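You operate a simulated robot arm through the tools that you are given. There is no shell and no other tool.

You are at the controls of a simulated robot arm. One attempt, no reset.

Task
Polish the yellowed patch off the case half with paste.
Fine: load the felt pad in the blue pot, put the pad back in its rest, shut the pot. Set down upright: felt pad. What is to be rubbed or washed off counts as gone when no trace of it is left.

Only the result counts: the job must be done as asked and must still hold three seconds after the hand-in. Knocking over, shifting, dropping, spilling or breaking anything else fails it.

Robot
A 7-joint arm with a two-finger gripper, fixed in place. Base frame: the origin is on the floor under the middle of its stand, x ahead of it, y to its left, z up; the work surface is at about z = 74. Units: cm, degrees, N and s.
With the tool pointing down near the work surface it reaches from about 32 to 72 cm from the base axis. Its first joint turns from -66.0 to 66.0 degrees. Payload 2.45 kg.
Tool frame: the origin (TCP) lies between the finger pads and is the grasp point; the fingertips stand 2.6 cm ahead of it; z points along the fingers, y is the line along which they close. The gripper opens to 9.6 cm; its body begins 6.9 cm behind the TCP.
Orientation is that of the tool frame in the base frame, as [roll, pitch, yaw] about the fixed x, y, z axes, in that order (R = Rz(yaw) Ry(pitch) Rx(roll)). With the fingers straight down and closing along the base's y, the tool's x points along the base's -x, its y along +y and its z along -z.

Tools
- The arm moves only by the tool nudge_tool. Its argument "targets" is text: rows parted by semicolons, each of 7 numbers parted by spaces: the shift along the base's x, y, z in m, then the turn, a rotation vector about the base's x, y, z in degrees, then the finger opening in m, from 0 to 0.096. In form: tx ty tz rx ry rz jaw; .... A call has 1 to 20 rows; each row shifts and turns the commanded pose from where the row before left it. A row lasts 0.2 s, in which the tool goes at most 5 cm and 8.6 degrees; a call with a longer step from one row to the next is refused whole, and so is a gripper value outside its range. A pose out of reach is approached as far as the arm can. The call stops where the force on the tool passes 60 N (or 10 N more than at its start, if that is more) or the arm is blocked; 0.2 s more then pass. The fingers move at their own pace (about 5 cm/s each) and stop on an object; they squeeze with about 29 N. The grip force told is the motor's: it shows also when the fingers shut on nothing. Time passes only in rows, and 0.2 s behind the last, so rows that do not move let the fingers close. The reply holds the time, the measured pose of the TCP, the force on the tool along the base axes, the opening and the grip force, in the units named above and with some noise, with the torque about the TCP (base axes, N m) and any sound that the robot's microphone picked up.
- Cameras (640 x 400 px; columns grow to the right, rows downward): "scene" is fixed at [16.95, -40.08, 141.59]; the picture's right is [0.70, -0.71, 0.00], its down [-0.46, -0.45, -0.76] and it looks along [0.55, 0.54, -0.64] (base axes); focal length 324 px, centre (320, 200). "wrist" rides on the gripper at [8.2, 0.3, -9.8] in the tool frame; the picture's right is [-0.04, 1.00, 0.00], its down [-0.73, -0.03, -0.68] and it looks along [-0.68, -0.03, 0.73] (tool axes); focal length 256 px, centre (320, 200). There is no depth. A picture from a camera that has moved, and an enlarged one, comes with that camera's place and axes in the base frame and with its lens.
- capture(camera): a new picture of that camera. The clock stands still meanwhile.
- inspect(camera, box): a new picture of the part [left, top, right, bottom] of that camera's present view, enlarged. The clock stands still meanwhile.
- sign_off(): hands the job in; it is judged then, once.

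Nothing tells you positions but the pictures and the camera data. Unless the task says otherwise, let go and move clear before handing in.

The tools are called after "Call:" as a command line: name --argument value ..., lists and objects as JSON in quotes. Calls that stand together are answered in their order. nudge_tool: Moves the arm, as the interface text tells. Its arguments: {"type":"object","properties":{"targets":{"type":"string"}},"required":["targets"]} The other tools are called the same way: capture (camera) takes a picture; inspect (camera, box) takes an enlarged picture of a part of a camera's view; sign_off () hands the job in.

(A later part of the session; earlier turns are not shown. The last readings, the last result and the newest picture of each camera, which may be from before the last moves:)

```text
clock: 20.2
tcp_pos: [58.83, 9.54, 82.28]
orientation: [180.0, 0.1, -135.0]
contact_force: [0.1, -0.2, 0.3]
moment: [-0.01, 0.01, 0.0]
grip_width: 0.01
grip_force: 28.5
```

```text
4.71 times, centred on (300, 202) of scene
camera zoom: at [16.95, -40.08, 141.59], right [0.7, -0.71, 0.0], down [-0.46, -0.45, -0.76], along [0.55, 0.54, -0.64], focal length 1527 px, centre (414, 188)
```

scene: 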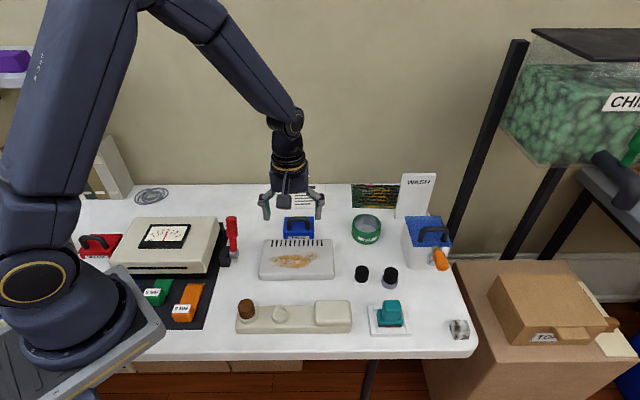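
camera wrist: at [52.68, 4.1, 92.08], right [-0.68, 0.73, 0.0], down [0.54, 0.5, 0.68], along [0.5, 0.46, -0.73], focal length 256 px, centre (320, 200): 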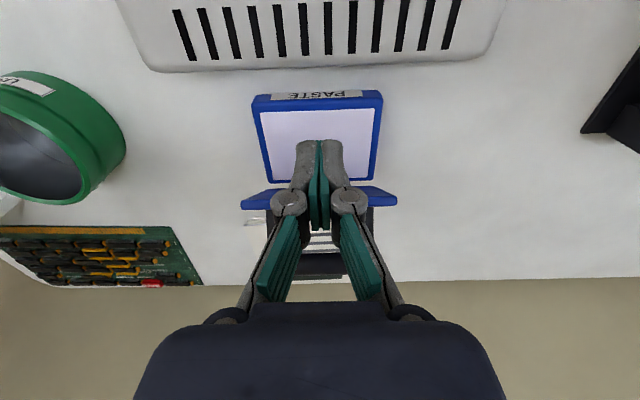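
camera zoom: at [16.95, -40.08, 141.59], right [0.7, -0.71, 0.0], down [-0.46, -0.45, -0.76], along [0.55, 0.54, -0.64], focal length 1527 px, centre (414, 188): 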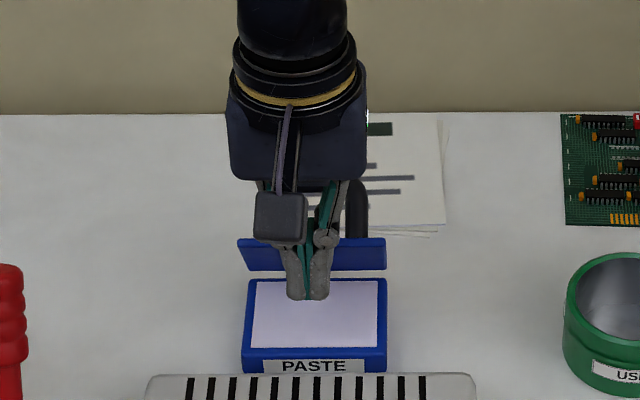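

The lid is moving back, at about 65–70°, with almost no resistance. I'll continue pushing it past vertical.

Call:
nudge_tool --targets "0.0057 0.0057 0 0 0 0 0; 0.0057 0.0057 0 0 0 0 0; 0.0057 0.0057 0 0 0 0 0; 0.0057 0.0057 0 0 0 0 0; 0.0050 0.0050 0 0 0 0 0; 0 0 0 0 0 0 0"

Call:
capture --camera "wrist"

Call:
inspect --camera "scene" --box '[260, 160, 340, 245]'

```text
clock: 21.6
tcp_pos: [61.75, 12.43, 82.28]
orientation: [-179.9, -0.1, -135.1]
contact_force: [-1.8, -0.2, 1.0]
moment: [-0.01, 0.0, -0.02]
grip_width: 0.6
grip_force: 28.6
```

```text
taken
camera wrist: at [55.63, 6.92, 92.16], right [-0.68, 0.73, 0.0], down [0.54, 0.5, 0.68], along [0.5, 0.46, -0.73], focal length 256 px, centre (320, 200)
```

wrist: 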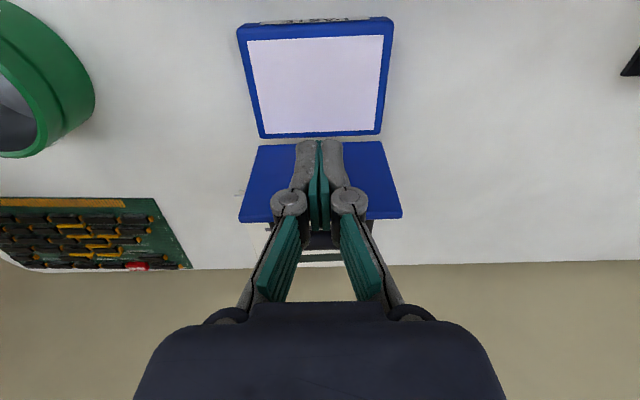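

```text
4.71 times, centred on (300, 202) of scene
camera zoom: at [16.95, -40.08, 141.59], right [0.7, -0.71, 0.0], down [-0.46, -0.45, -0.76], along [0.55, 0.54, -0.64], focal length 1527 px, centre (414, 188)
```

zoom: 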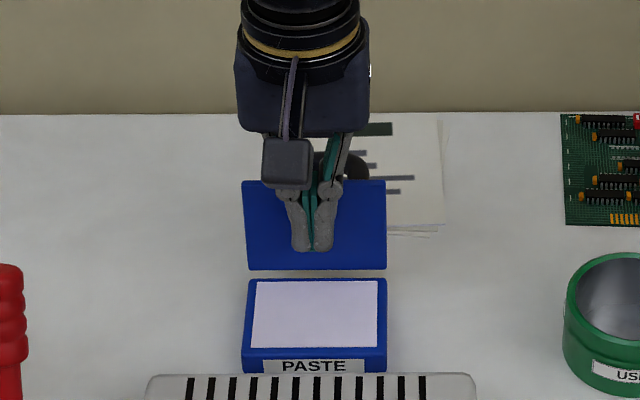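

The lid now stands open at about 100°, leaning back. I'll back away, rise and move over to look closely at the felt pad in its rest.

Call:
nudge_tool --targets "-0.011 -0.011 0 0 0 0 0; -0.011 -0.011 0.01 0 0 0 0; 0 0 0.045 0 0 0 0.02; 0 0 0.045 0 0 0 0.05; -0.0126 -0.0423 0 0 0 0 0.09; -0.0126 -0.0423 0 0 0 0 0.09; -0.0126 -0.0423 0 0 0 0 0.09; -0.0126 -0.0423 0 0 0 0 0.09; -0.0126 -0.0423 0 0 0 0 0.09; -0.0126 -0.0423 0 0 0 0 0.09; -0.0126 -0.0423 0 0 0 0 0.09; -0.0126 -0.0423 0 0 0 0 0.09; -0.0126 -0.0423 0 0 0 0 0.09; -0.0126 -0.0423 0 0 0 0 0.09; 0 0 0 0 0 0 0.09"

Call:
capture --camera "wrist"

Call:
capture --camera "scene"

```text
clock: 24.8
tcp_pos: [46.65, -32.4, 92.28]
orientation: [-180.0, 0.1, -135.1]
contact_force: [-0.1, 0.5, -1.2]
moment: [-0.02, -0.03, -0.03]
grip_width: 9.0
grip_force: 0.1
```

```text
taken
camera wrist: at [40.46, -37.93, 102.14], right [-0.68, 0.73, 0.0], down [0.54, 0.5, 0.68], along [0.5, 0.46, -0.73], focal length 256 px, centre (320, 200)
```

wrist: 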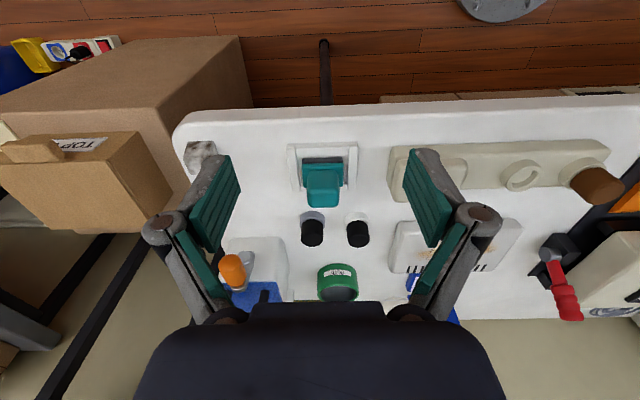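

```text
taken
```

scene: 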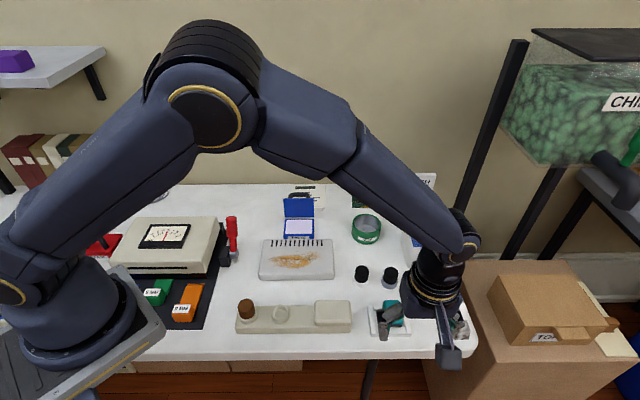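

Call:
inspect --camera "wrist" --box '[270, 130, 380, 220]'

Call:
inspect --camera "wrist" --box '[380, 130, 620, 290]'

Call:
inspect --camera "scene" --box '[240, 180, 340, 290]'

```text
4.44 times, centred on (325, 175) of wrist
camera zoom: at [40.46, -37.93, 102.14], right [-0.68, 0.73, 0.0], down [0.54, 0.5, 0.68], along [0.5, 0.46, -0.73], focal length 1138 px, centre (298, 311)
```

zoom: 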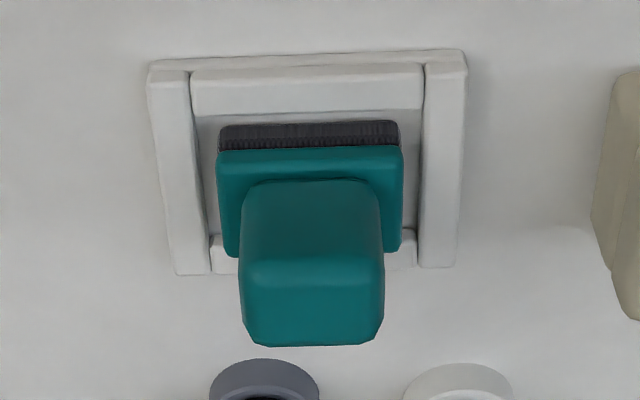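

```text
2.50 times, centred on (500, 210) of wrist
camera zoom: at [40.46, -37.93, 102.14], right [-0.68, 0.73, 0.0], down [0.54, 0.5, 0.68], along [0.5, 0.46, -0.73], focal length 640 px, centre (-130, 175)
```

zoom: 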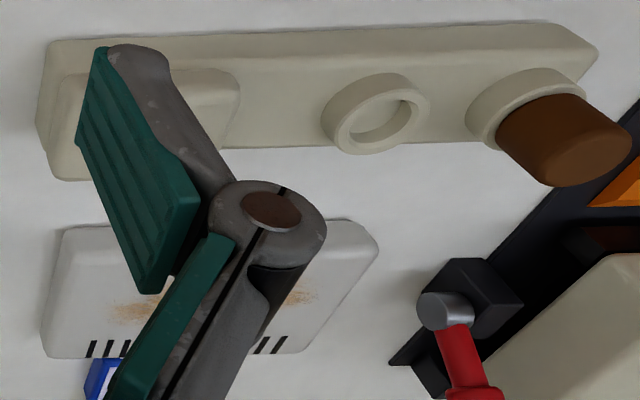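

```text
3.64 times, centred on (290, 235) of scene
camera zoom: at [16.95, -40.08, 141.59], right [0.7, -0.71, 0.0], down [-0.46, -0.45, -0.76], along [0.55, 0.54, -0.64], focal length 1180 px, centre (429, 73)
```

zoom: 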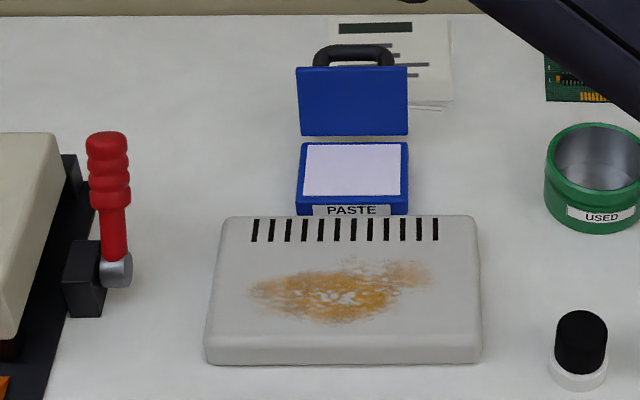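

The pot's lid holds open. The pad's handle is about 3.6 × 2.8 cm, centred near (54.8, -24.35), with its top at z about 80.3 and the felt bottom at about 75.1. I'll move over it and descend partway to verify.

Call:
nudge_tool --targets "0.0272 0.0268 0 0 0 0 0.09; 0.0272 0.0268 0 0 0 0 0.09; 0.0272 0.0268 0 0 0 0 0.09; 0 0 -0.03 0 0 0 0.09; 0 0 -0.03 0 0 0 0.09; 0 0 0 0 0 0 0.09"

Call:
capture --camera "wrist"

Call:
inspect --camera "scene" --box '[350, 260, 450, 350]'

```text
clock: 26.2
tcp_pos: [54.98, -24.02, 86.21]
orientation: [180.0, -0.1, -135.1]
contact_force: [0.8, -0.3, 0.2]
moment: [0.0, -0.02, -0.01]
grip_width: 9.02
grip_force: 0.1
```

```text
taken
camera wrist: at [48.88, -29.42, 96.02], right [-0.68, 0.73, 0.0], down [0.54, 0.5, 0.68], along [0.5, 0.46, -0.73], focal length 256 px, centre (320, 200)
```

wrist: 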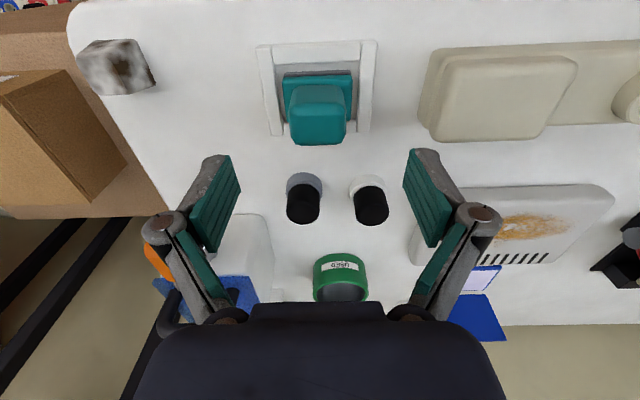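

```text
4.44 times, centred on (400, 305) of scene
camera zoom: at [16.95, -40.08, 141.59], right [0.7, -0.71, 0.0], down [-0.46, -0.45, -0.76], along [0.55, 0.54, -0.64], focal length 1442 px, centre (-36, -267)
```

zoom: 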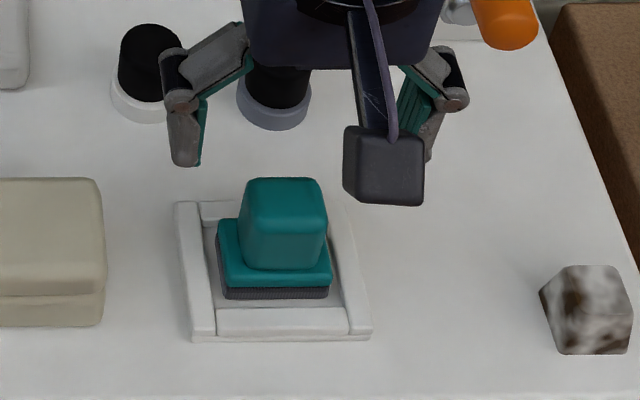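

Call:
inspect --camera "wrist" --box '[240, 30, 400, 160]'

```text
3.08 times, centred on (320, 95) of wrist
camera zoom: at [48.88, -29.42, 96.02], right [-0.68, 0.73, 0.0], down [0.54, 0.5, 0.68], along [0.5, 0.46, -0.73], focal length 788 px, centre (320, 523)
```

zoom: 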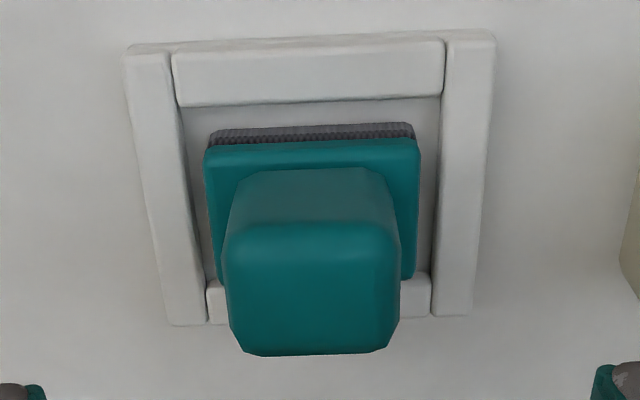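

The pad is nearly centred. I'll apply a 4 mm correction and descend to grasp height just above the pad's base.

Call:
nudge_tool --targets "-0.0011 -0.0043 -0.015 0 0 0 0.08; 0 0 -0.02 0 0 0 0.08; 0 0 -0.015 0 0 0 0.08; 0 0 0 0 0 0 0.08"

Call:
inspect --camera "wrist" --box '[200, 60, 440, 210]'

Call:
inspect --camera "scene" --box '[350, 260, 450, 350]'

```text
clock: 27.2
tcp_pos: [54.74, -24.44, 81.27]
orientation: [180.0, 0.1, -134.9]
contact_force: [0.8, 0.0, 0.5]
moment: [-0.02, -0.01, -0.01]
grip_width: 7.97
grip_force: 0.0
```

```text
2.67 times, centred on (320, 135) of wrist
camera zoom: at [48.62, -29.81, 91.18], right [-0.68, 0.73, 0.0], down [0.54, 0.5, 0.68], along [0.5, 0.46, -0.73], focal length 683 px, centre (320, 373)
```

zoom: 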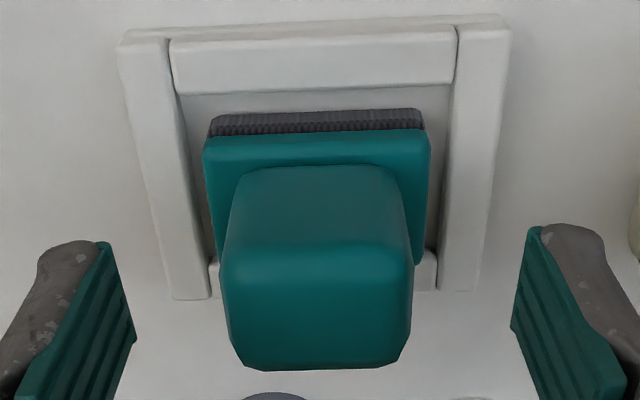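

```text
4.44 times, centred on (400, 305) of scene
camera zoom: at [16.95, -40.08, 141.59], right [0.7, -0.71, 0.0], down [-0.46, -0.45, -0.76], along [0.55, 0.54, -0.64], focal length 1442 px, centre (-36, -267)
```

zoom: 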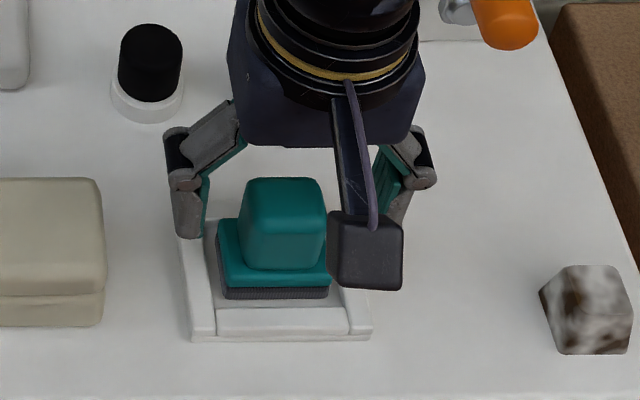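

The fingers straddle the handle symmetrically. I'll lower 5 mm more and close.

Call:
nudge_tool --targets "0 0 -0.005 0 0 0 0.08; 0 0 0 0 0 0 0.06; 0 0 0 0 0 0 0.04; 0 0 0 0 0 0 0.02; 0 0 0 0 0 0 0.02"

Call:
inspect --camera "wrist" --box '[200, 60, 440, 210]'

Call:
inspect --camera "scene" --box '[350, 260, 450, 350]'

```text
clock: 28.4
tcp_pos: [54.85, -24.37, 80.91]
orientation: [-180.0, 0.1, -134.9]
contact_force: [-0.5, 0.6, 0.8]
moment: [0.01, 0.02, 0.0]
grip_width: 3.66
grip_force: 29.3
```

```text
2.67 times, centred on (320, 135) of wrist
camera zoom: at [48.69, -29.88, 90.75], right [-0.68, 0.73, 0.0], down [0.54, 0.5, 0.68], along [0.5, 0.46, -0.73], focal length 683 px, centre (320, 373)
```

zoom: 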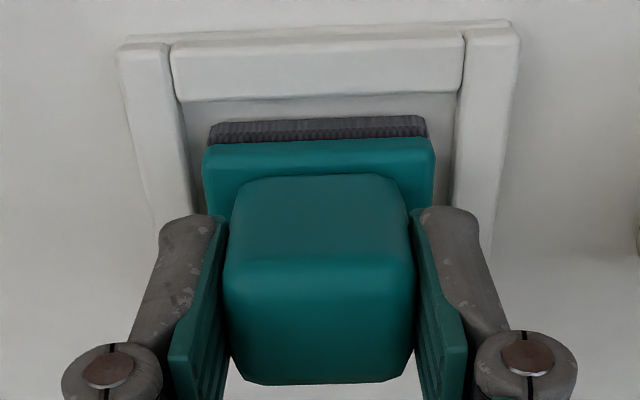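

```text
4.44 times, centred on (400, 305) of scene
camera zoom: at [16.95, -40.08, 141.59], right [0.7, -0.71, 0.0], down [-0.46, -0.45, -0.76], along [0.55, 0.54, -0.64], focal length 1442 px, centre (-36, -267)
```

zoom: 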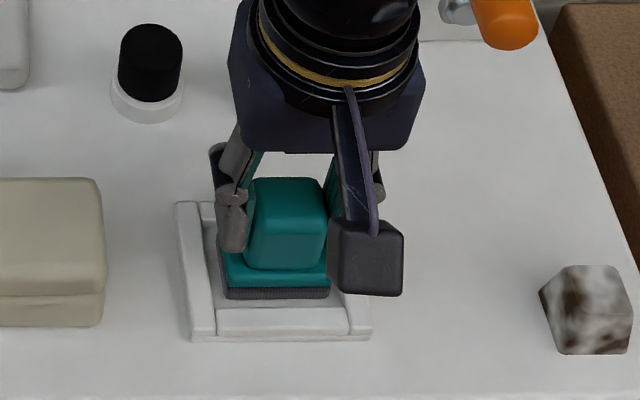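

The pad is gripped squarely at 3.66 cm. I'll lift it straight up, carry it over to above the pot, and check.

Call:
nudge_tool --targets "0 0 0.01 0 0 0 0.02; 0 0 0.03 0 0 0 0.02; 0 0 0.035 0 0 0 0.02; 0 0 0.035 0 0 0 0.02; 0.00626 0.0436 0 0 0 0 0.02; 0.00626 0.0436 0 0 0 0 0.02; 0.00626 0.0436 0 0 0 0 0.02; 0.00626 0.0436 0 0 0 0 0.02; 0.00626 0.0436 0 0 0 0 0.02; 0.00626 0.0436 0 0 0 0 0.02; 0.00626 0.0436 0 0 0 0 0.02; 0.00626 0.0436 0 0 0 0 0.02; 0 0 0 0 0 0 0.02"

Call:
capture --camera "wrist"

Call:
inspect --camera "scene" --box '[240, 150, 360, 250]'

Call:
inspect --camera "scene" --box '[340, 250, 500, 350]'

```text
clock: 31.2
tcp_pos: [60.4, 10.21, 91.66]
orientation: [-180.0, -0.1, -134.9]
contact_force: [0.8, -0.8, -1.2]
moment: [0.06, -0.03, 0.01]
grip_width: 3.67
grip_force: 28.5
```

```text
taken
camera wrist: at [54.28, 4.78, 101.63], right [-0.68, 0.74, 0.0], down [0.54, 0.5, 0.68], along [0.5, 0.46, -0.73], focal length 256 px, centre (320, 200)
```

wrist: 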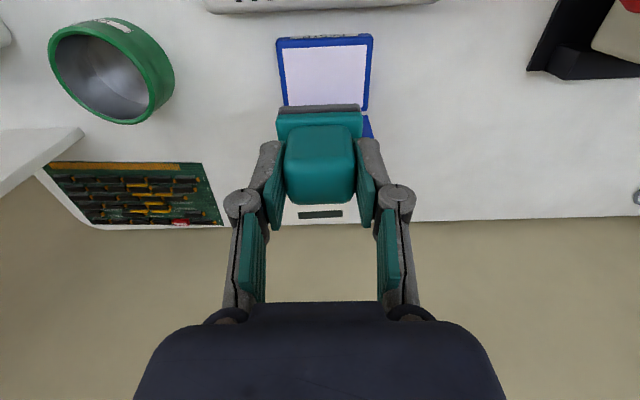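

```text
4.00 times, centred on (300, 200) of scene
camera zoom: at [16.96, -40.08, 141.59], right [0.7, -0.71, 0.0], down [-0.46, -0.45, -0.76], along [0.55, 0.54, -0.64], focal length 1298 px, centre (400, 200)
```

zoom: 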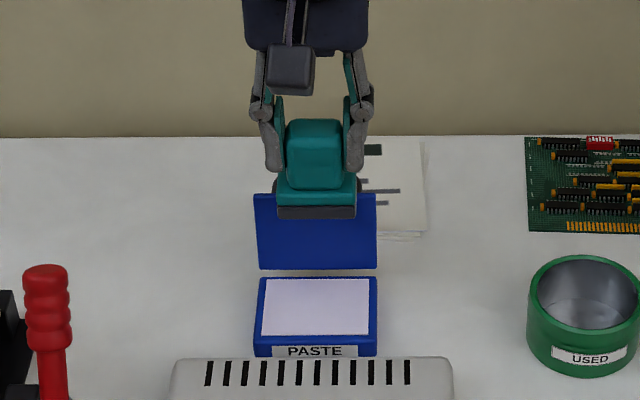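

```text
4.00 times, centred on (420, 300) of scene
camera zoom: at [16.96, -40.08, 141.59], right [0.7, -0.71, 0.0], down [-0.46, -0.45, -0.76], along [0.55, 0.54, -0.64], focal length 1298 px, centre (-80, -200)
```

zoom: 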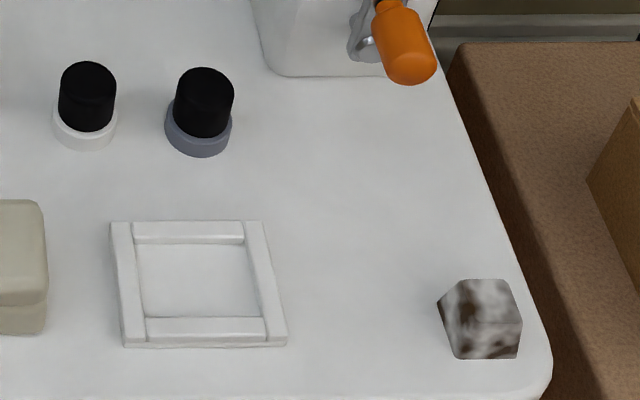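

The pad is held over the pot and the rest is empty and undisturbed. I'll zoom in on the pot in the wrist view to align before dipping.

Call:
inspect --camera "wrist" --box '[240, 20, 400, 150]'

```text
3.08 times, centred on (320, 85) of wrist
camera zoom: at [54.28, 4.78, 101.63], right [-0.68, 0.74, 0.0], down [0.54, 0.5, 0.68], along [0.5, 0.46, -0.73], focal length 788 px, centre (320, 554)
```

zoom: 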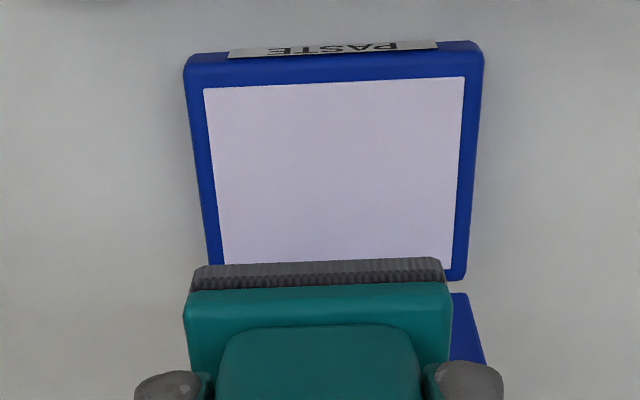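

The pad needs about a 4 mm sideways correction to centre over the paste. I'll apply it and descend to just above the rim.

Call:
nudge_tool --targets "-0.0035 0.0017 -0.02 0 0 0 0.02; 0 0 -0.03 0 0 0 0.02; 0 0 -0.026 0 0 0 0.02; 0 0 -0.01 0 0 0 0.02; 0 0 0 0 0 0 0.02"

Call:
inspect --camera "wrist" --box '[220, 40, 420, 180]'

Call:
inspect --camera "scene" --box '[260, 180, 340, 245]'

```text
clock: 32.4
tcp_pos: [59.77, 10.44, 83.13]
orientation: [180.0, 0.1, -135.0]
contact_force: [0.5, 0.1, -1.0]
moment: [-0.02, -0.01, -0.02]
grip_width: 3.66
grip_force: 29.1
```

```text
2.86 times, centred on (320, 110) of wrist
camera zoom: at [53.62, 5.06, 93.01], right [-0.68, 0.73, 0.0], down [0.54, 0.5, 0.68], along [0.5, 0.46, -0.73], focal length 731 px, centre (320, 457)
```

zoom: 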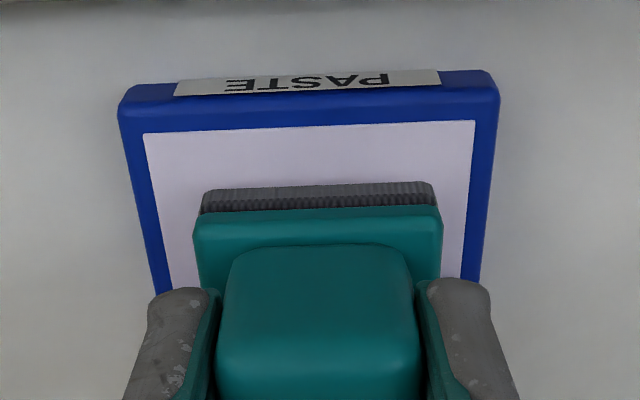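

```text
6.15 times, centred on (300, 212) of scene
camera zoom: at [16.95, -40.08, 141.59], right [0.7, -0.71, 0.0], down [-0.46, -0.45, -0.76], along [0.55, 0.54, -0.64], focal length 1997 px, centre (443, 123)
```

zoom: 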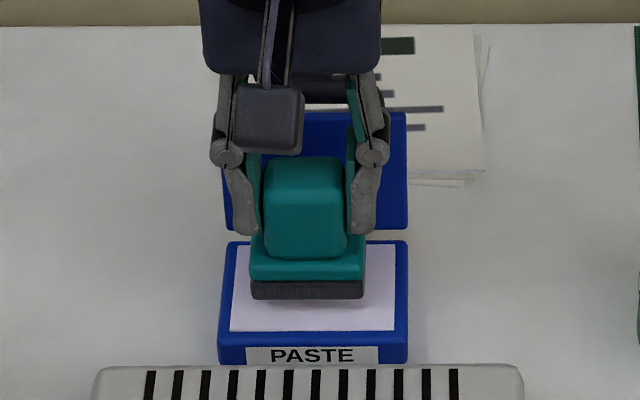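

The pad is centred over the paste with about 1 cm of margin all round. I'll lower it gently in small steps, watching the force.

Call:
nudge_tool --targets "0 0 -0.003 0 0 0 0.02; 0 0 -0.003 0 0 0 0.02; 0 0 -0.002 0 0 0 0.02; 0 0 0 0 0 0 0.02"

Call:
inspect --camera "scene" --box '[260, 180, 340, 245]'

```text
clock: 33.4
tcp_pos: [59.7, 10.4, 82.47]
orientation: [179.9, 0.1, -135.0]
contact_force: [-0.1, 0.5, -0.2]
moment: [-0.01, -0.01, 0.0]
grip_width: 3.65
grip_force: 29.0
```

```text
6.15 times, centred on (300, 212) of scene
camera zoom: at [16.95, -40.08, 141.59], right [0.7, -0.71, 0.0], down [-0.46, -0.45, -0.76], along [0.55, 0.54, -0.64], focal length 1997 px, centre (443, 123)
```

zoom: 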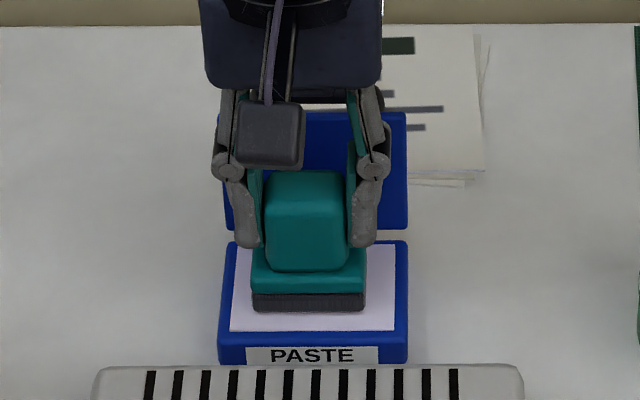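

Call:
nudge_tool --targets "0 0 -0.002 0 0 0 0.02; 0 0 -0.002 0 0 0 0.02; 0 0 -0.002 0 0 0 0.02; 0 0 0 0 0 0 0.02"

Call:
inspect --camera "scene" --box '[260, 180, 340, 245]'

```text
clock: 34.4
tcp_pos: [59.77, 10.59, 81.99]
orientation: [-179.9, 0.3, -135.0]
contact_force: [-2.8, -0.3, 24.9]
moment: [0.05, 0.06, 0.04]
grip_width: 3.66
grip_force: 29.8
```

```text
6.15 times, centred on (300, 212) of scene
camera zoom: at [16.9, -40.09, 141.6], right [0.7, -0.71, 0.0], down [-0.46, -0.45, -0.77], along [0.55, 0.54, -0.64], focal length 1997 px, centre (443, 123)
```

zoom: 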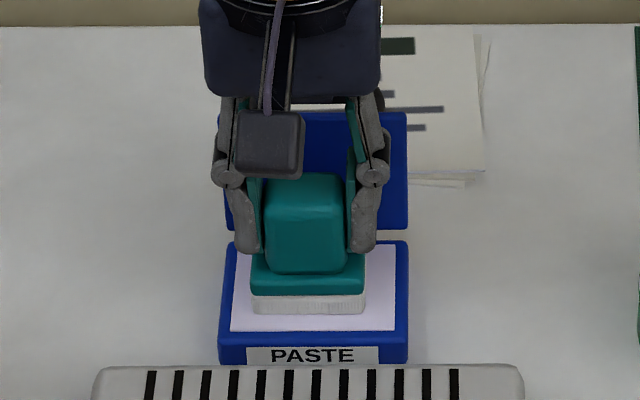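

The felt has turned white, so it is loaded. I'll lift it straight out of the pot and carry it over the middle of the patch on the case.

Call:
nudge_tool --targets "0 0 0.006 0 0 0 0.02; 0 0 0.02 0 0 0 0.02; 0 0 0.03 0 0 0 0.02; 0 0 0.024 0 0 0 0.02; -0.0288 -0.0296 0 0 0 0 0.02; -0.0288 -0.0296 0 0 0 0 0.02; -0.0287 -0.0295 0 0 0 0 0.02; 0 0 -0.03 0 0 0 0.02; 0 0 -0.03 0 0 0 0.02; 0 0 0 0 0 0 0.02"

Call:
inspect --camera "wrist" --box '[180, 0, 460, 180]'

Call:
inspect --camera "scene" --box '[240, 180, 360, 290]'

```text
clock: 36.6
tcp_pos: [50.96, 1.45, 83.96]
orientation: [179.9, 0.1, -135.0]
contact_force: [0.2, 0.2, -0.6]
moment: [0.03, 0.0, 0.0]
grip_width: 3.65
grip_force: 29.3
```

```text
2.22 times, centred on (320, 90) of wrist
camera zoom: at [44.85, -4.07, 93.79], right [-0.68, 0.73, 0.0], down [0.54, 0.5, 0.68], along [0.5, 0.46, -0.73], focal length 569 px, centre (320, 444)
```

zoom: 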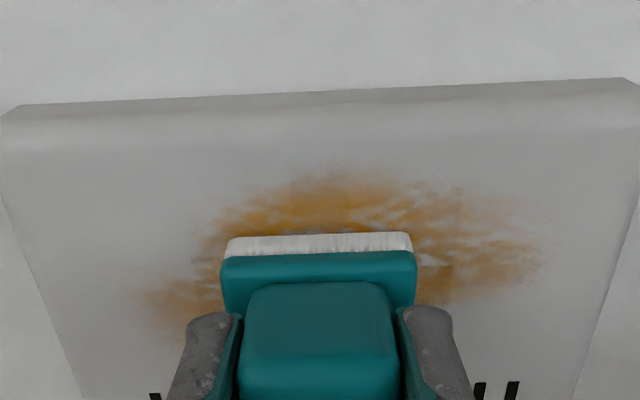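

```text
3.64 times, centred on (300, 235) of scene
camera zoom: at [16.95, -40.08, 141.59], right [0.7, -0.71, 0.0], down [-0.46, -0.45, -0.76], along [0.55, 0.54, -0.64], focal length 1180 px, centre (393, 73)
```

zoom: 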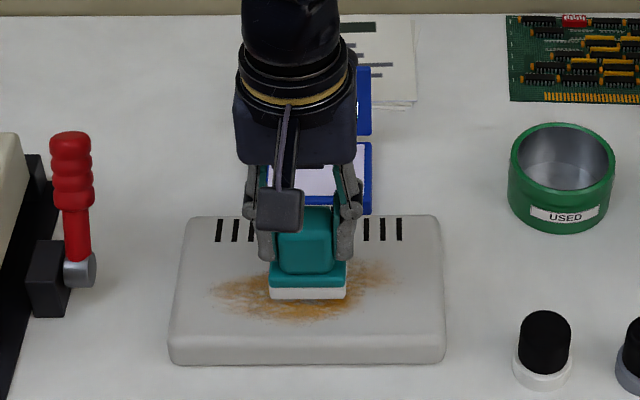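

I'm above the patch centre; the patch spans roughly 13 × 6 cm. I'll lower the pad until it just touches the case, with light force.

Call:
nudge_tool --targets "0 0 -0.006 0 0 0 0.02; 0 0 -0.004 0 0 0 0.02; 0 0 -0.002 0 0 0 0.02; 0 0 0 0 0 0 0.02"

```text
clock: 37.6
tcp_pos: [51.07, 1.53, 82.87]
orientation: [-179.9, 0.2, -135.0]
contact_force: [-5.6, -1.6, 24.3]
moment: [-0.01, 0.1, -0.01]
grip_width: 3.68
grip_force: 29.1
```

Contact was made at 24 N. I'll back off by 1 mm for a lighter touch and do a first stroke along the patch to see the effect.

Call:
nudge_tool --targets "0 0 0.001 0 0 0 0.02; 0.0078 -0.0078 0 0 0 0 0.02; 0.0078 -0.0078 0 0 0 0 0.02; 0.0078 -0.0078 0 0 0 0 0.02; 0.0078 -0.0078 0 0 0 0 0.02; 0 0 0 0 0 0 0.02"

Call:
inspect --camera "wrist" --box '[180, 0, 460, 180]'

Call:
inspect --camera "scene" --box '[240, 180, 360, 290]'

```text
clock: 39.0
tcp_pos: [54.07, -1.52, 82.81]
orientation: [-180.0, 0.2, -134.9]
contact_force: [-3.1, 7.1, 23.5]
moment: [0.25, 0.06, 0.02]
grip_width: 3.68
grip_force: 28.7
```

```text
2.22 times, centred on (320, 90) of wrist
camera zoom: at [47.96, -6.88, 92.6], right [-0.68, 0.73, 0.0], down [0.54, 0.5, 0.68], along [0.5, 0.46, -0.73], focal length 569 px, centre (320, 444)
```

zoom: 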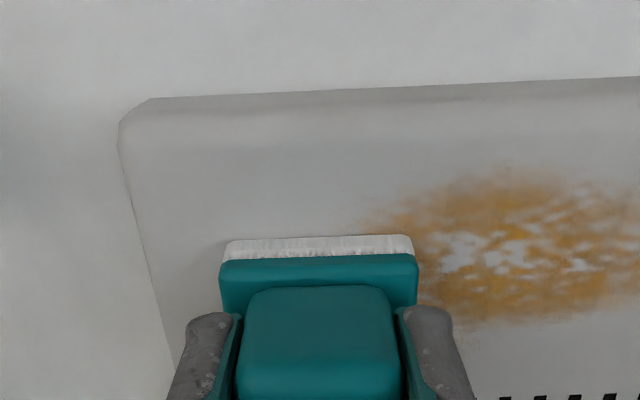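

```text
3.64 times, centred on (300, 235) of scene
camera zoom: at [16.9, -40.06, 141.61], right [0.7, -0.71, 0.0], down [-0.46, -0.45, -0.77], along [0.55, 0.54, -0.64], focal length 1180 px, centre (393, 73)
```

zoom: 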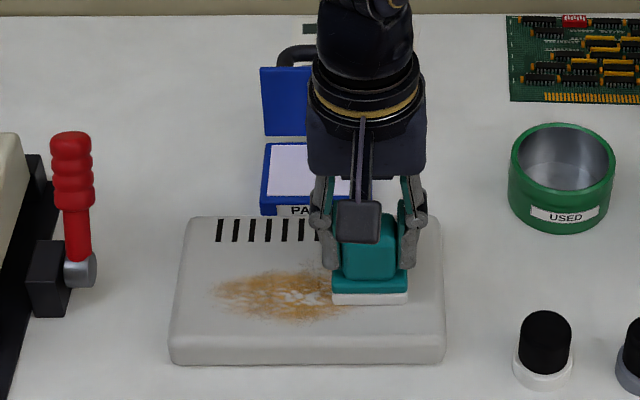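

The case has stayed put under the rubbing. I'll make a full stroke back to the left and look at what it has removed.

Call:
nudge_tool --targets "-0.01 0.01 0 0 0 0 0.02; -0.01 0.01 0 0 0 0 0.02; -0.01 0.01 0 0 0 0 0.02; -0.01 0.01 0 0 0 0 0.02; -0.01 0.01 0 0 0 0 0.02; -0.01 0.01 0 0 0 0 0.02; 0 0 0 0 0 0 0.02"

Call:
inspect --camera "wrist" --box '[180, 0, 460, 180]'

Call:
inspect --camera "scene" --box '[240, 180, 360, 290]'

```text
clock: 40.6
tcp_pos: [48.18, 4.41, 82.82]
orientation: [-179.8, 0.1, -135.0]
contact_force: [2.7, -2.3, 8.7]
moment: [-0.03, -0.12, -0.03]
grip_width: 3.67
grip_force: 29.3
```

```text
2.22 times, centred on (320, 90) of wrist
camera zoom: at [41.94, -0.95, 92.6], right [-0.68, 0.74, 0.0], down [0.54, 0.5, 0.68], along [0.5, 0.46, -0.73], focal length 569 px, centre (320, 444)
```

zoom: 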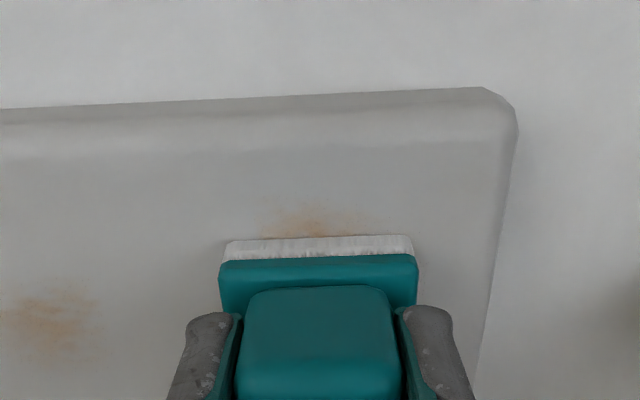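

```text
3.64 times, centred on (300, 235) of scene
camera zoom: at [16.94, -40.08, 141.59], right [0.7, -0.71, 0.0], down [-0.46, -0.45, -0.76], along [0.55, 0.54, -0.64], focal length 1180 px, centre (393, 73)
```

zoom: 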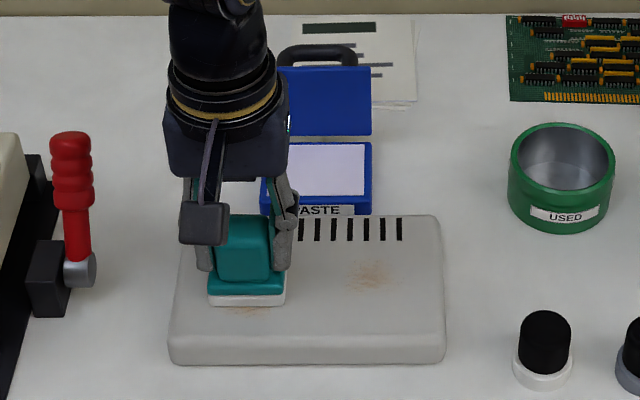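

One pass took off most of the patch; two faint remnants remain, one in front of the pad and one towards the right. I'll run a raster over the front row, then the back row.

Call:
nudge_tool --targets "-0.006 -0.006 0 0 0 0 0.02; -0.006 -0.006 0 0 0 0 0.02; 0.01025 -0.01025 0 0 0 0 0.02; 0.01025 -0.01025 0 0 0 0 0.02; 0.01025 -0.01025 0 0 0 0 0.02; 0.01025 -0.01025 0 0 0 0 0.02; 0.01025 -0.01025 0 0 0 0 0.02; 0.01025 -0.01025 0 0 0 0 0.02; 0.006 -0.006 0 0 0 0 0.02; 0.0113 0.0113 0 0 0 0 0.02; 0.0113 0.0113 0 0 0 0 0.02; 0 0 0 0 0 0 0.02"

Call:
inspect --camera "wrist" --box '[180, 0, 460, 180]'

Call:
inspect --camera "scene" --box '[240, 180, 360, 290]'

```text
clock: 43.2
tcp_pos: [55.92, -1.28, 82.88]
orientation: [-179.9, 0.0, -135.0]
contact_force: [-1.1, -0.5, -2.0]
moment: [0.0, 0.01, 0.02]
grip_width: 3.65
grip_force: 28.7
```

```text
2.22 times, centred on (320, 90) of wrist
camera zoom: at [49.68, -6.71, 92.67], right [-0.68, 0.73, 0.0], down [0.54, 0.5, 0.68], along [0.5, 0.46, -0.73], focal length 569 px, centre (320, 444)
```

zoom: 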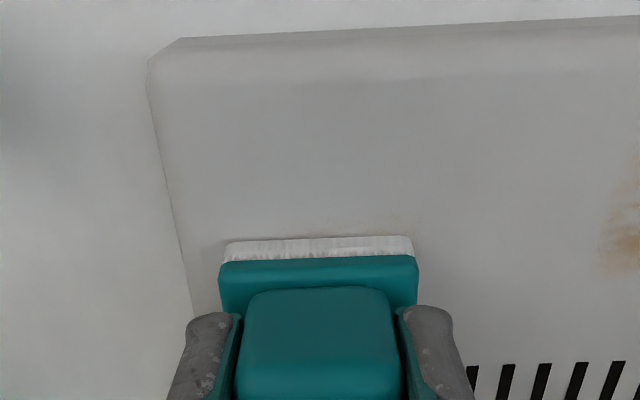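

```text
3.64 times, centred on (300, 235) of scene
camera zoom: at [16.95, -40.08, 141.59], right [0.7, -0.71, 0.0], down [-0.46, -0.45, -0.76], along [0.55, 0.54, -0.64], focal length 1180 px, centre (393, 73)
```

zoom: 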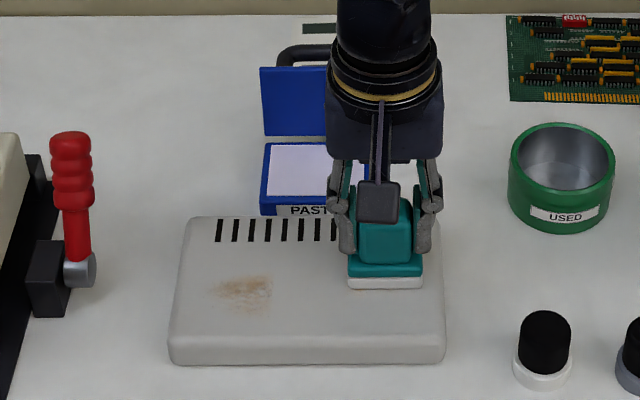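

The front remnant is gone, but contact has been lost here, and one remnant is left at the left end. I'll lower slightly to regain light contact.

Call:
nudge_tool --targets "0 0 -0.001 0 0 0 0.02; 0 0 -0.0005 0 0 0 0.02; 0 0 0 0 0 0 0.02"

```text
clock: 44.0
tcp_pos: [55.75, -1.08, 82.85]
orientation: [-179.8, 0.0, -135.0]
contact_force: [-3.4, -3.4, 13.1]
moment: [-0.16, 0.17, -0.01]
grip_width: 3.64
grip_force: 29.2
```

Call:
nudge_tool --targets "-0.0106 0.0106 0 0 0 0 0.02; -0.0106 0.0106 0 0 0 0 0.02; 0.0092 -0.0092 0 0 0 0 0.02; 0.0092 -0.0092 0 0 0 0 0.02; 0.0092 -0.0092 0 0 0 0 0.02; -0.005 -0.005 0 0 0 0 0.02; -0.0101 0.0101 0 0 0 0 0.02; -0.0101 0.0101 0 0 0 0 0.02; -0.0101 0.0101 0 0 0 0 0.02; -0.0101 0.0101 0 0 0 0 0.02; -0.0101 0.0101 0 0 0 0 0.02; -0.0101 0.0101 0 0 0 0 0.02; -0.0101 0.0101 0 0 0 0 0.02; -0.0101 0.0101 0 0 0 0 0.02; 0 0 0 0 0 0 0.02"

Call:
inspect --camera "wrist" --box '[180, 0, 460, 180]'

Call:
inspect --camera "scene" --box '[240, 180, 360, 290]'

```text
clock: 47.2
tcp_pos: [48.02, 6.0, 82.56]
orientation: [-180.0, 0.0, -135.0]
contact_force: [5.8, -5.4, 24.0]
moment: [-0.15, -0.2, -0.02]
grip_width: 3.64
grip_force: 28.9
```

```text
2.22 times, centred on (320, 90) of wrist
camera zoom: at [41.85, 0.44, 92.32], right [-0.68, 0.74, 0.0], down [0.54, 0.5, 0.68], along [0.5, 0.46, -0.73], focal length 569 px, centre (320, 444)
```

zoom: 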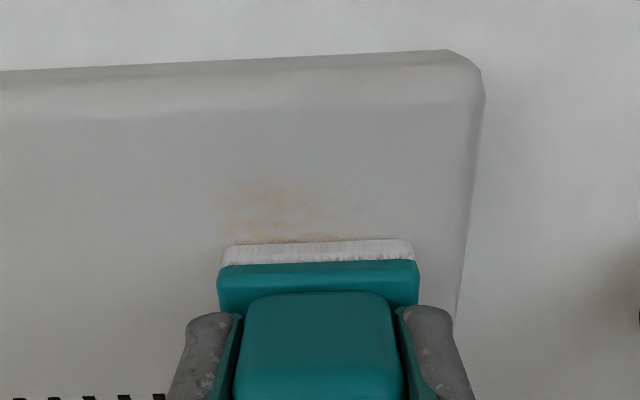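

```text
3.64 times, centred on (300, 235) of scene
camera zoom: at [16.93, -40.1, 141.59], right [0.7, -0.71, 0.0], down [-0.46, -0.45, -0.77], along [0.55, 0.54, -0.64], focal length 1180 px, centre (393, 73)
```

zoom: 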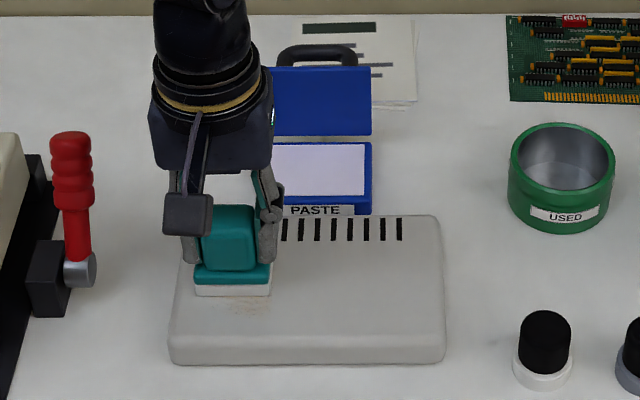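

The right side is now clear, with only a faint smear left in front of the pad at the left. I'll move forward over it and rub back and forth.

Call:
nudge_tool --targets "-0.008 -0.008 0 0 0 0 0.02; -0.008 -0.008 0 0 0 0 0.02; 0.0092 -0.0092 0 0 0 0 0.02; 0.0092 -0.0092 0 0 0 0 0.02; 0.0092 -0.0092 0 0 0 0 0.02; -0.0092 0.0092 0 0 0 0 0.02; -0.0092 0.0092 0 0 0 0 0.02; -0.0092 0.0092 0 0 0 0 0.02; -0.0092 0.0092 0 0 0 0 0.02; -0.0035 -0.0035 0 0 0 0 0.02; 0.0092 -0.0092 0 0 0 0 0.02; 0.0092 -0.0092 0 0 0 0 0.02; 0.0092 -0.0092 0 0 0 0 0.02; 0.0092 -0.0092 0 0 0 0 0.02; 0.0092 -0.0092 0 0 0 0 0.02; 0.0092 -0.0092 0 0 0 0 0.02; 0.0092 -0.0092 0 0 0 0 0.02; 0 0 0 0 0 0 0.02"

Call:
inspect --camera "wrist" --box '[180, 0, 640, 250]'

Call:
inspect --camera "scene" --box '[240, 180, 360, 290]'

```text
clock: 51.0
tcp_pos: [51.5, -1.69, 82.58]
orientation: [179.9, 0.0, -135.0]
contact_force: [0.8, -0.3, -1.1]
moment: [-0.04, 0.0, 0.0]
grip_width: 3.64
grip_force: 29.4
```

```text
1.39 times, centred on (410, 125) of wrist
camera zoom: at [45.44, -7.08, 92.42], right [-0.68, 0.73, 0.0], down [0.54, 0.5, 0.68], along [0.5, 0.46, -0.73], focal length 356 px, centre (195, 304)
```

zoom: 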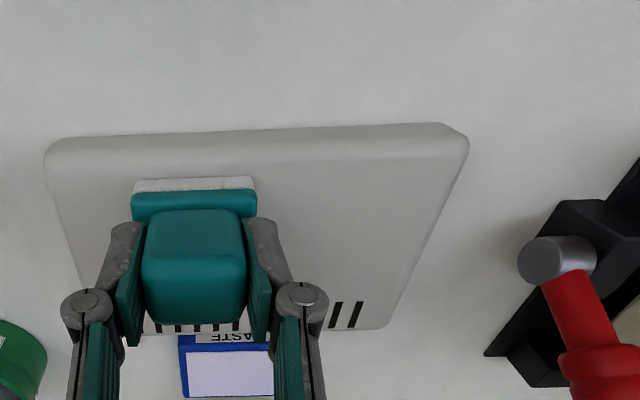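

```text
3.64 times, centred on (300, 235) of scene
camera zoom: at [16.95, -40.08, 141.59], right [0.7, -0.71, 0.0], down [-0.46, -0.45, -0.76], along [0.55, 0.54, -0.64], focal length 1180 px, centre (393, 73)
```

zoom: 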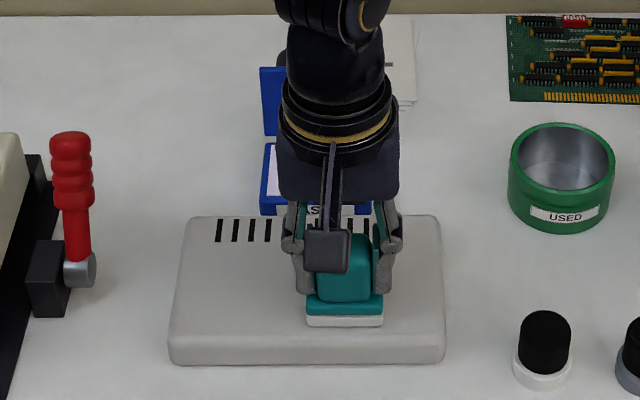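

The case looks clean from here. I'll lift the pad and back off to inspect the whole surface for any trace.

Call:
nudge_tool --targets "0 0 0.01 0 0 0 0.02; 0 0 0.04 0 0 0 0.02; 0 0 0.04 0 0 0 0.02; -0.02 -0.02 0 0 0 0 0.02; -0.02 -0.02 0 0 0 0 0.02; -0.02 -0.02 0 0 0 0 0.02; 0 0 0 0 0 0 0.02"

Call:
capture --camera "wrist"

Call:
inspect --camera "scene" --box '[240, 220, 350, 290]'

```text
clock: 52.6
tcp_pos: [45.58, -7.88, 91.55]
orientation: [-179.9, 0.1, -135.1]
contact_force: [-0.3, -1.1, 0.2]
moment: [-0.02, -0.01, 0.02]
grip_width: 3.62
grip_force: 28.7
```

```text
taken
camera wrist: at [39.46, -13.28, 101.41], right [-0.68, 0.73, 0.0], down [0.54, 0.5, 0.68], along [0.5, 0.46, -0.73], focal length 256 px, centre (320, 200)
```

wrist: 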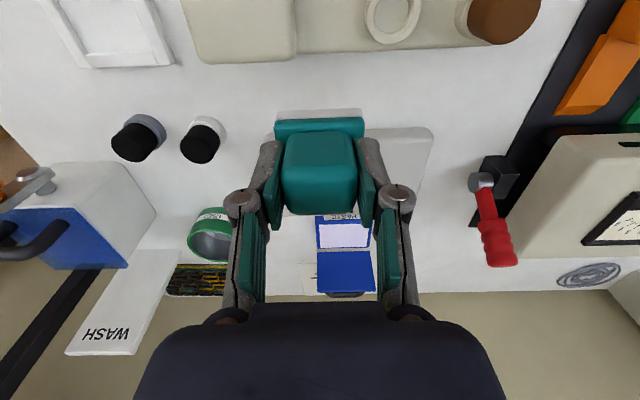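

```text
5.71 times, centred on (295, 255) of scene
camera zoom: at [16.95, -40.08, 141.59], right [0.7, -0.71, 0.0], down [-0.46, -0.45, -0.76], along [0.55, 0.54, -0.64], focal length 1854 px, centre (463, -114)
```

zoom: 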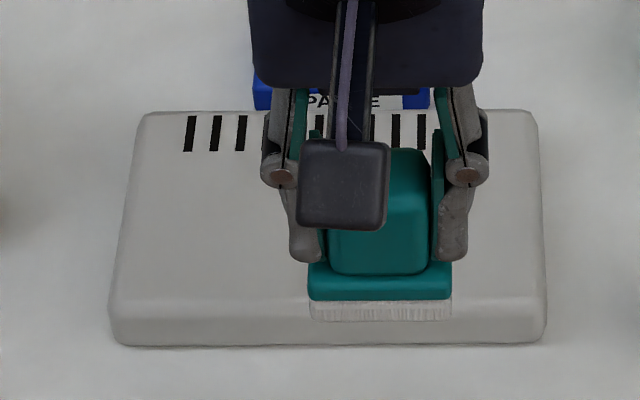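

The pad is blocking both views, so I'll move it to the right, above the area of its rest, to clear the view of the case.

Call:
nudge_tool --targets "0.0231 -0.0412 0 0 0 0 0.02; 0.0231 -0.0412 0 0 0 0 0.02; 0.0231 -0.0412 0 0 0 0 0.02; 0.0231 -0.0412 0 0 0 0 0.02; 0 0 0 0 0 0 0.02"

Call:
inspect --camera "scene" --box '[250, 230, 345, 285]'

Call:
inspect --camera "scene" --box '[255, 240, 300, 275]'

Call:
inspect --camera "scene" --box '[290, 240, 335, 275]'

Call:
capture --camera "wrist"

Call:
capture --camera "scene"

```text
clock: 53.8
tcp_pos: [54.84, -24.3, 91.38]
orientation: [179.9, -0.1, -135.0]
contact_force: [-0.1, 0.9, -0.7]
moment: [0.0, 0.0, -0.02]
grip_width: 3.66
grip_force: 29.1
```

```text
6.74 times, centred on (298, 258) of scene
camera zoom: at [16.95, -40.08, 141.59], right [0.7, -0.71, 0.0], down [-0.46, -0.45, -0.76], along [0.55, 0.54, -0.64], focal length 2186 px, centre (472, -187)
```

zoom: 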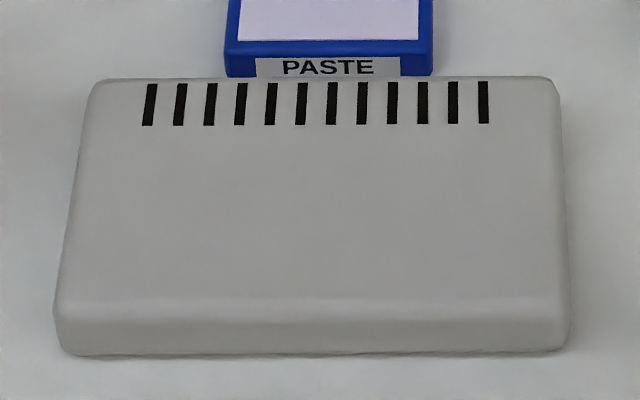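

```text
11.43 times, centred on (278, 258) of scene
camera zoom: at [16.95, -40.08, 141.59], right [0.7, -0.71, 0.0], down [-0.46, -0.45, -0.76], along [0.55, 0.54, -0.64], focal length 3709 px, centre (806, -457)
```

zoom: 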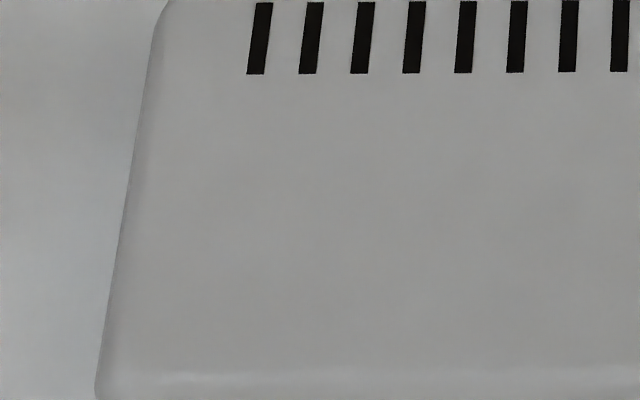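

```text
11.43 times, centred on (312, 258) of scene
camera zoom: at [16.95, -40.08, 141.59], right [0.7, -0.71, 0.0], down [-0.46, -0.45, -0.76], along [0.55, 0.54, -0.64], focal length 3709 px, centre (406, -457)
```

zoom: 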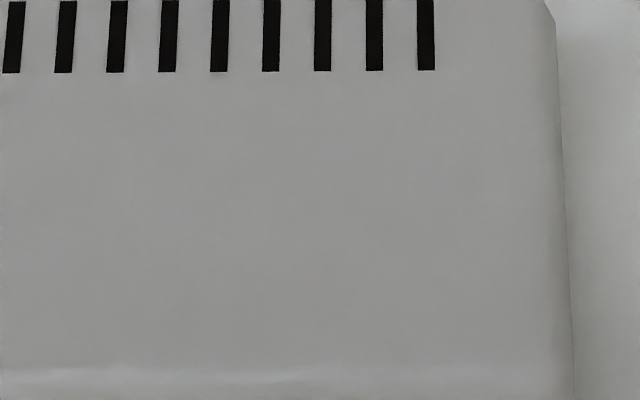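

```text
taken
camera wrist: at [48.67, -29.67, 101.19], right [-0.68, 0.73, 0.0], down [0.54, 0.5, 0.68], along [0.5, 0.46, -0.73], focal length 256 px, centre (320, 200)
```

wrist: 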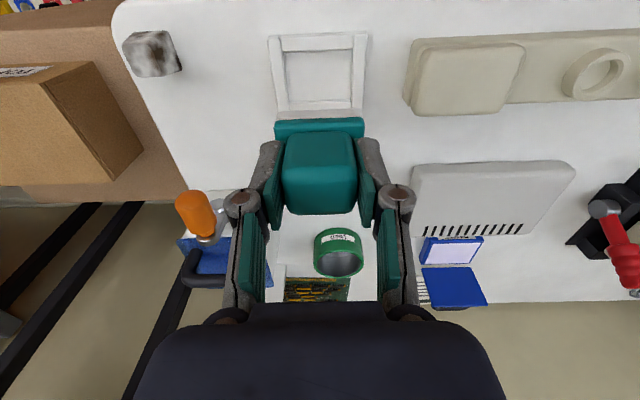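

```text
taken
```

scene: 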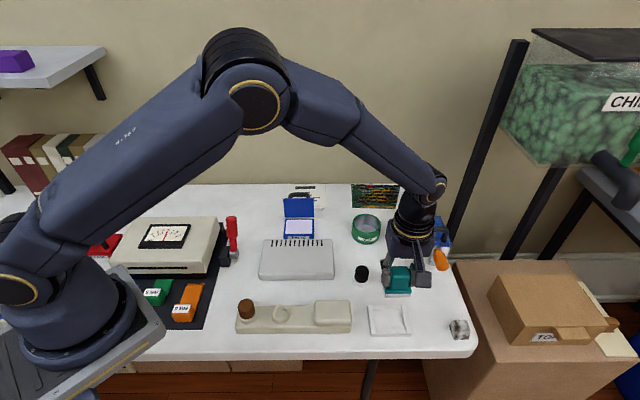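

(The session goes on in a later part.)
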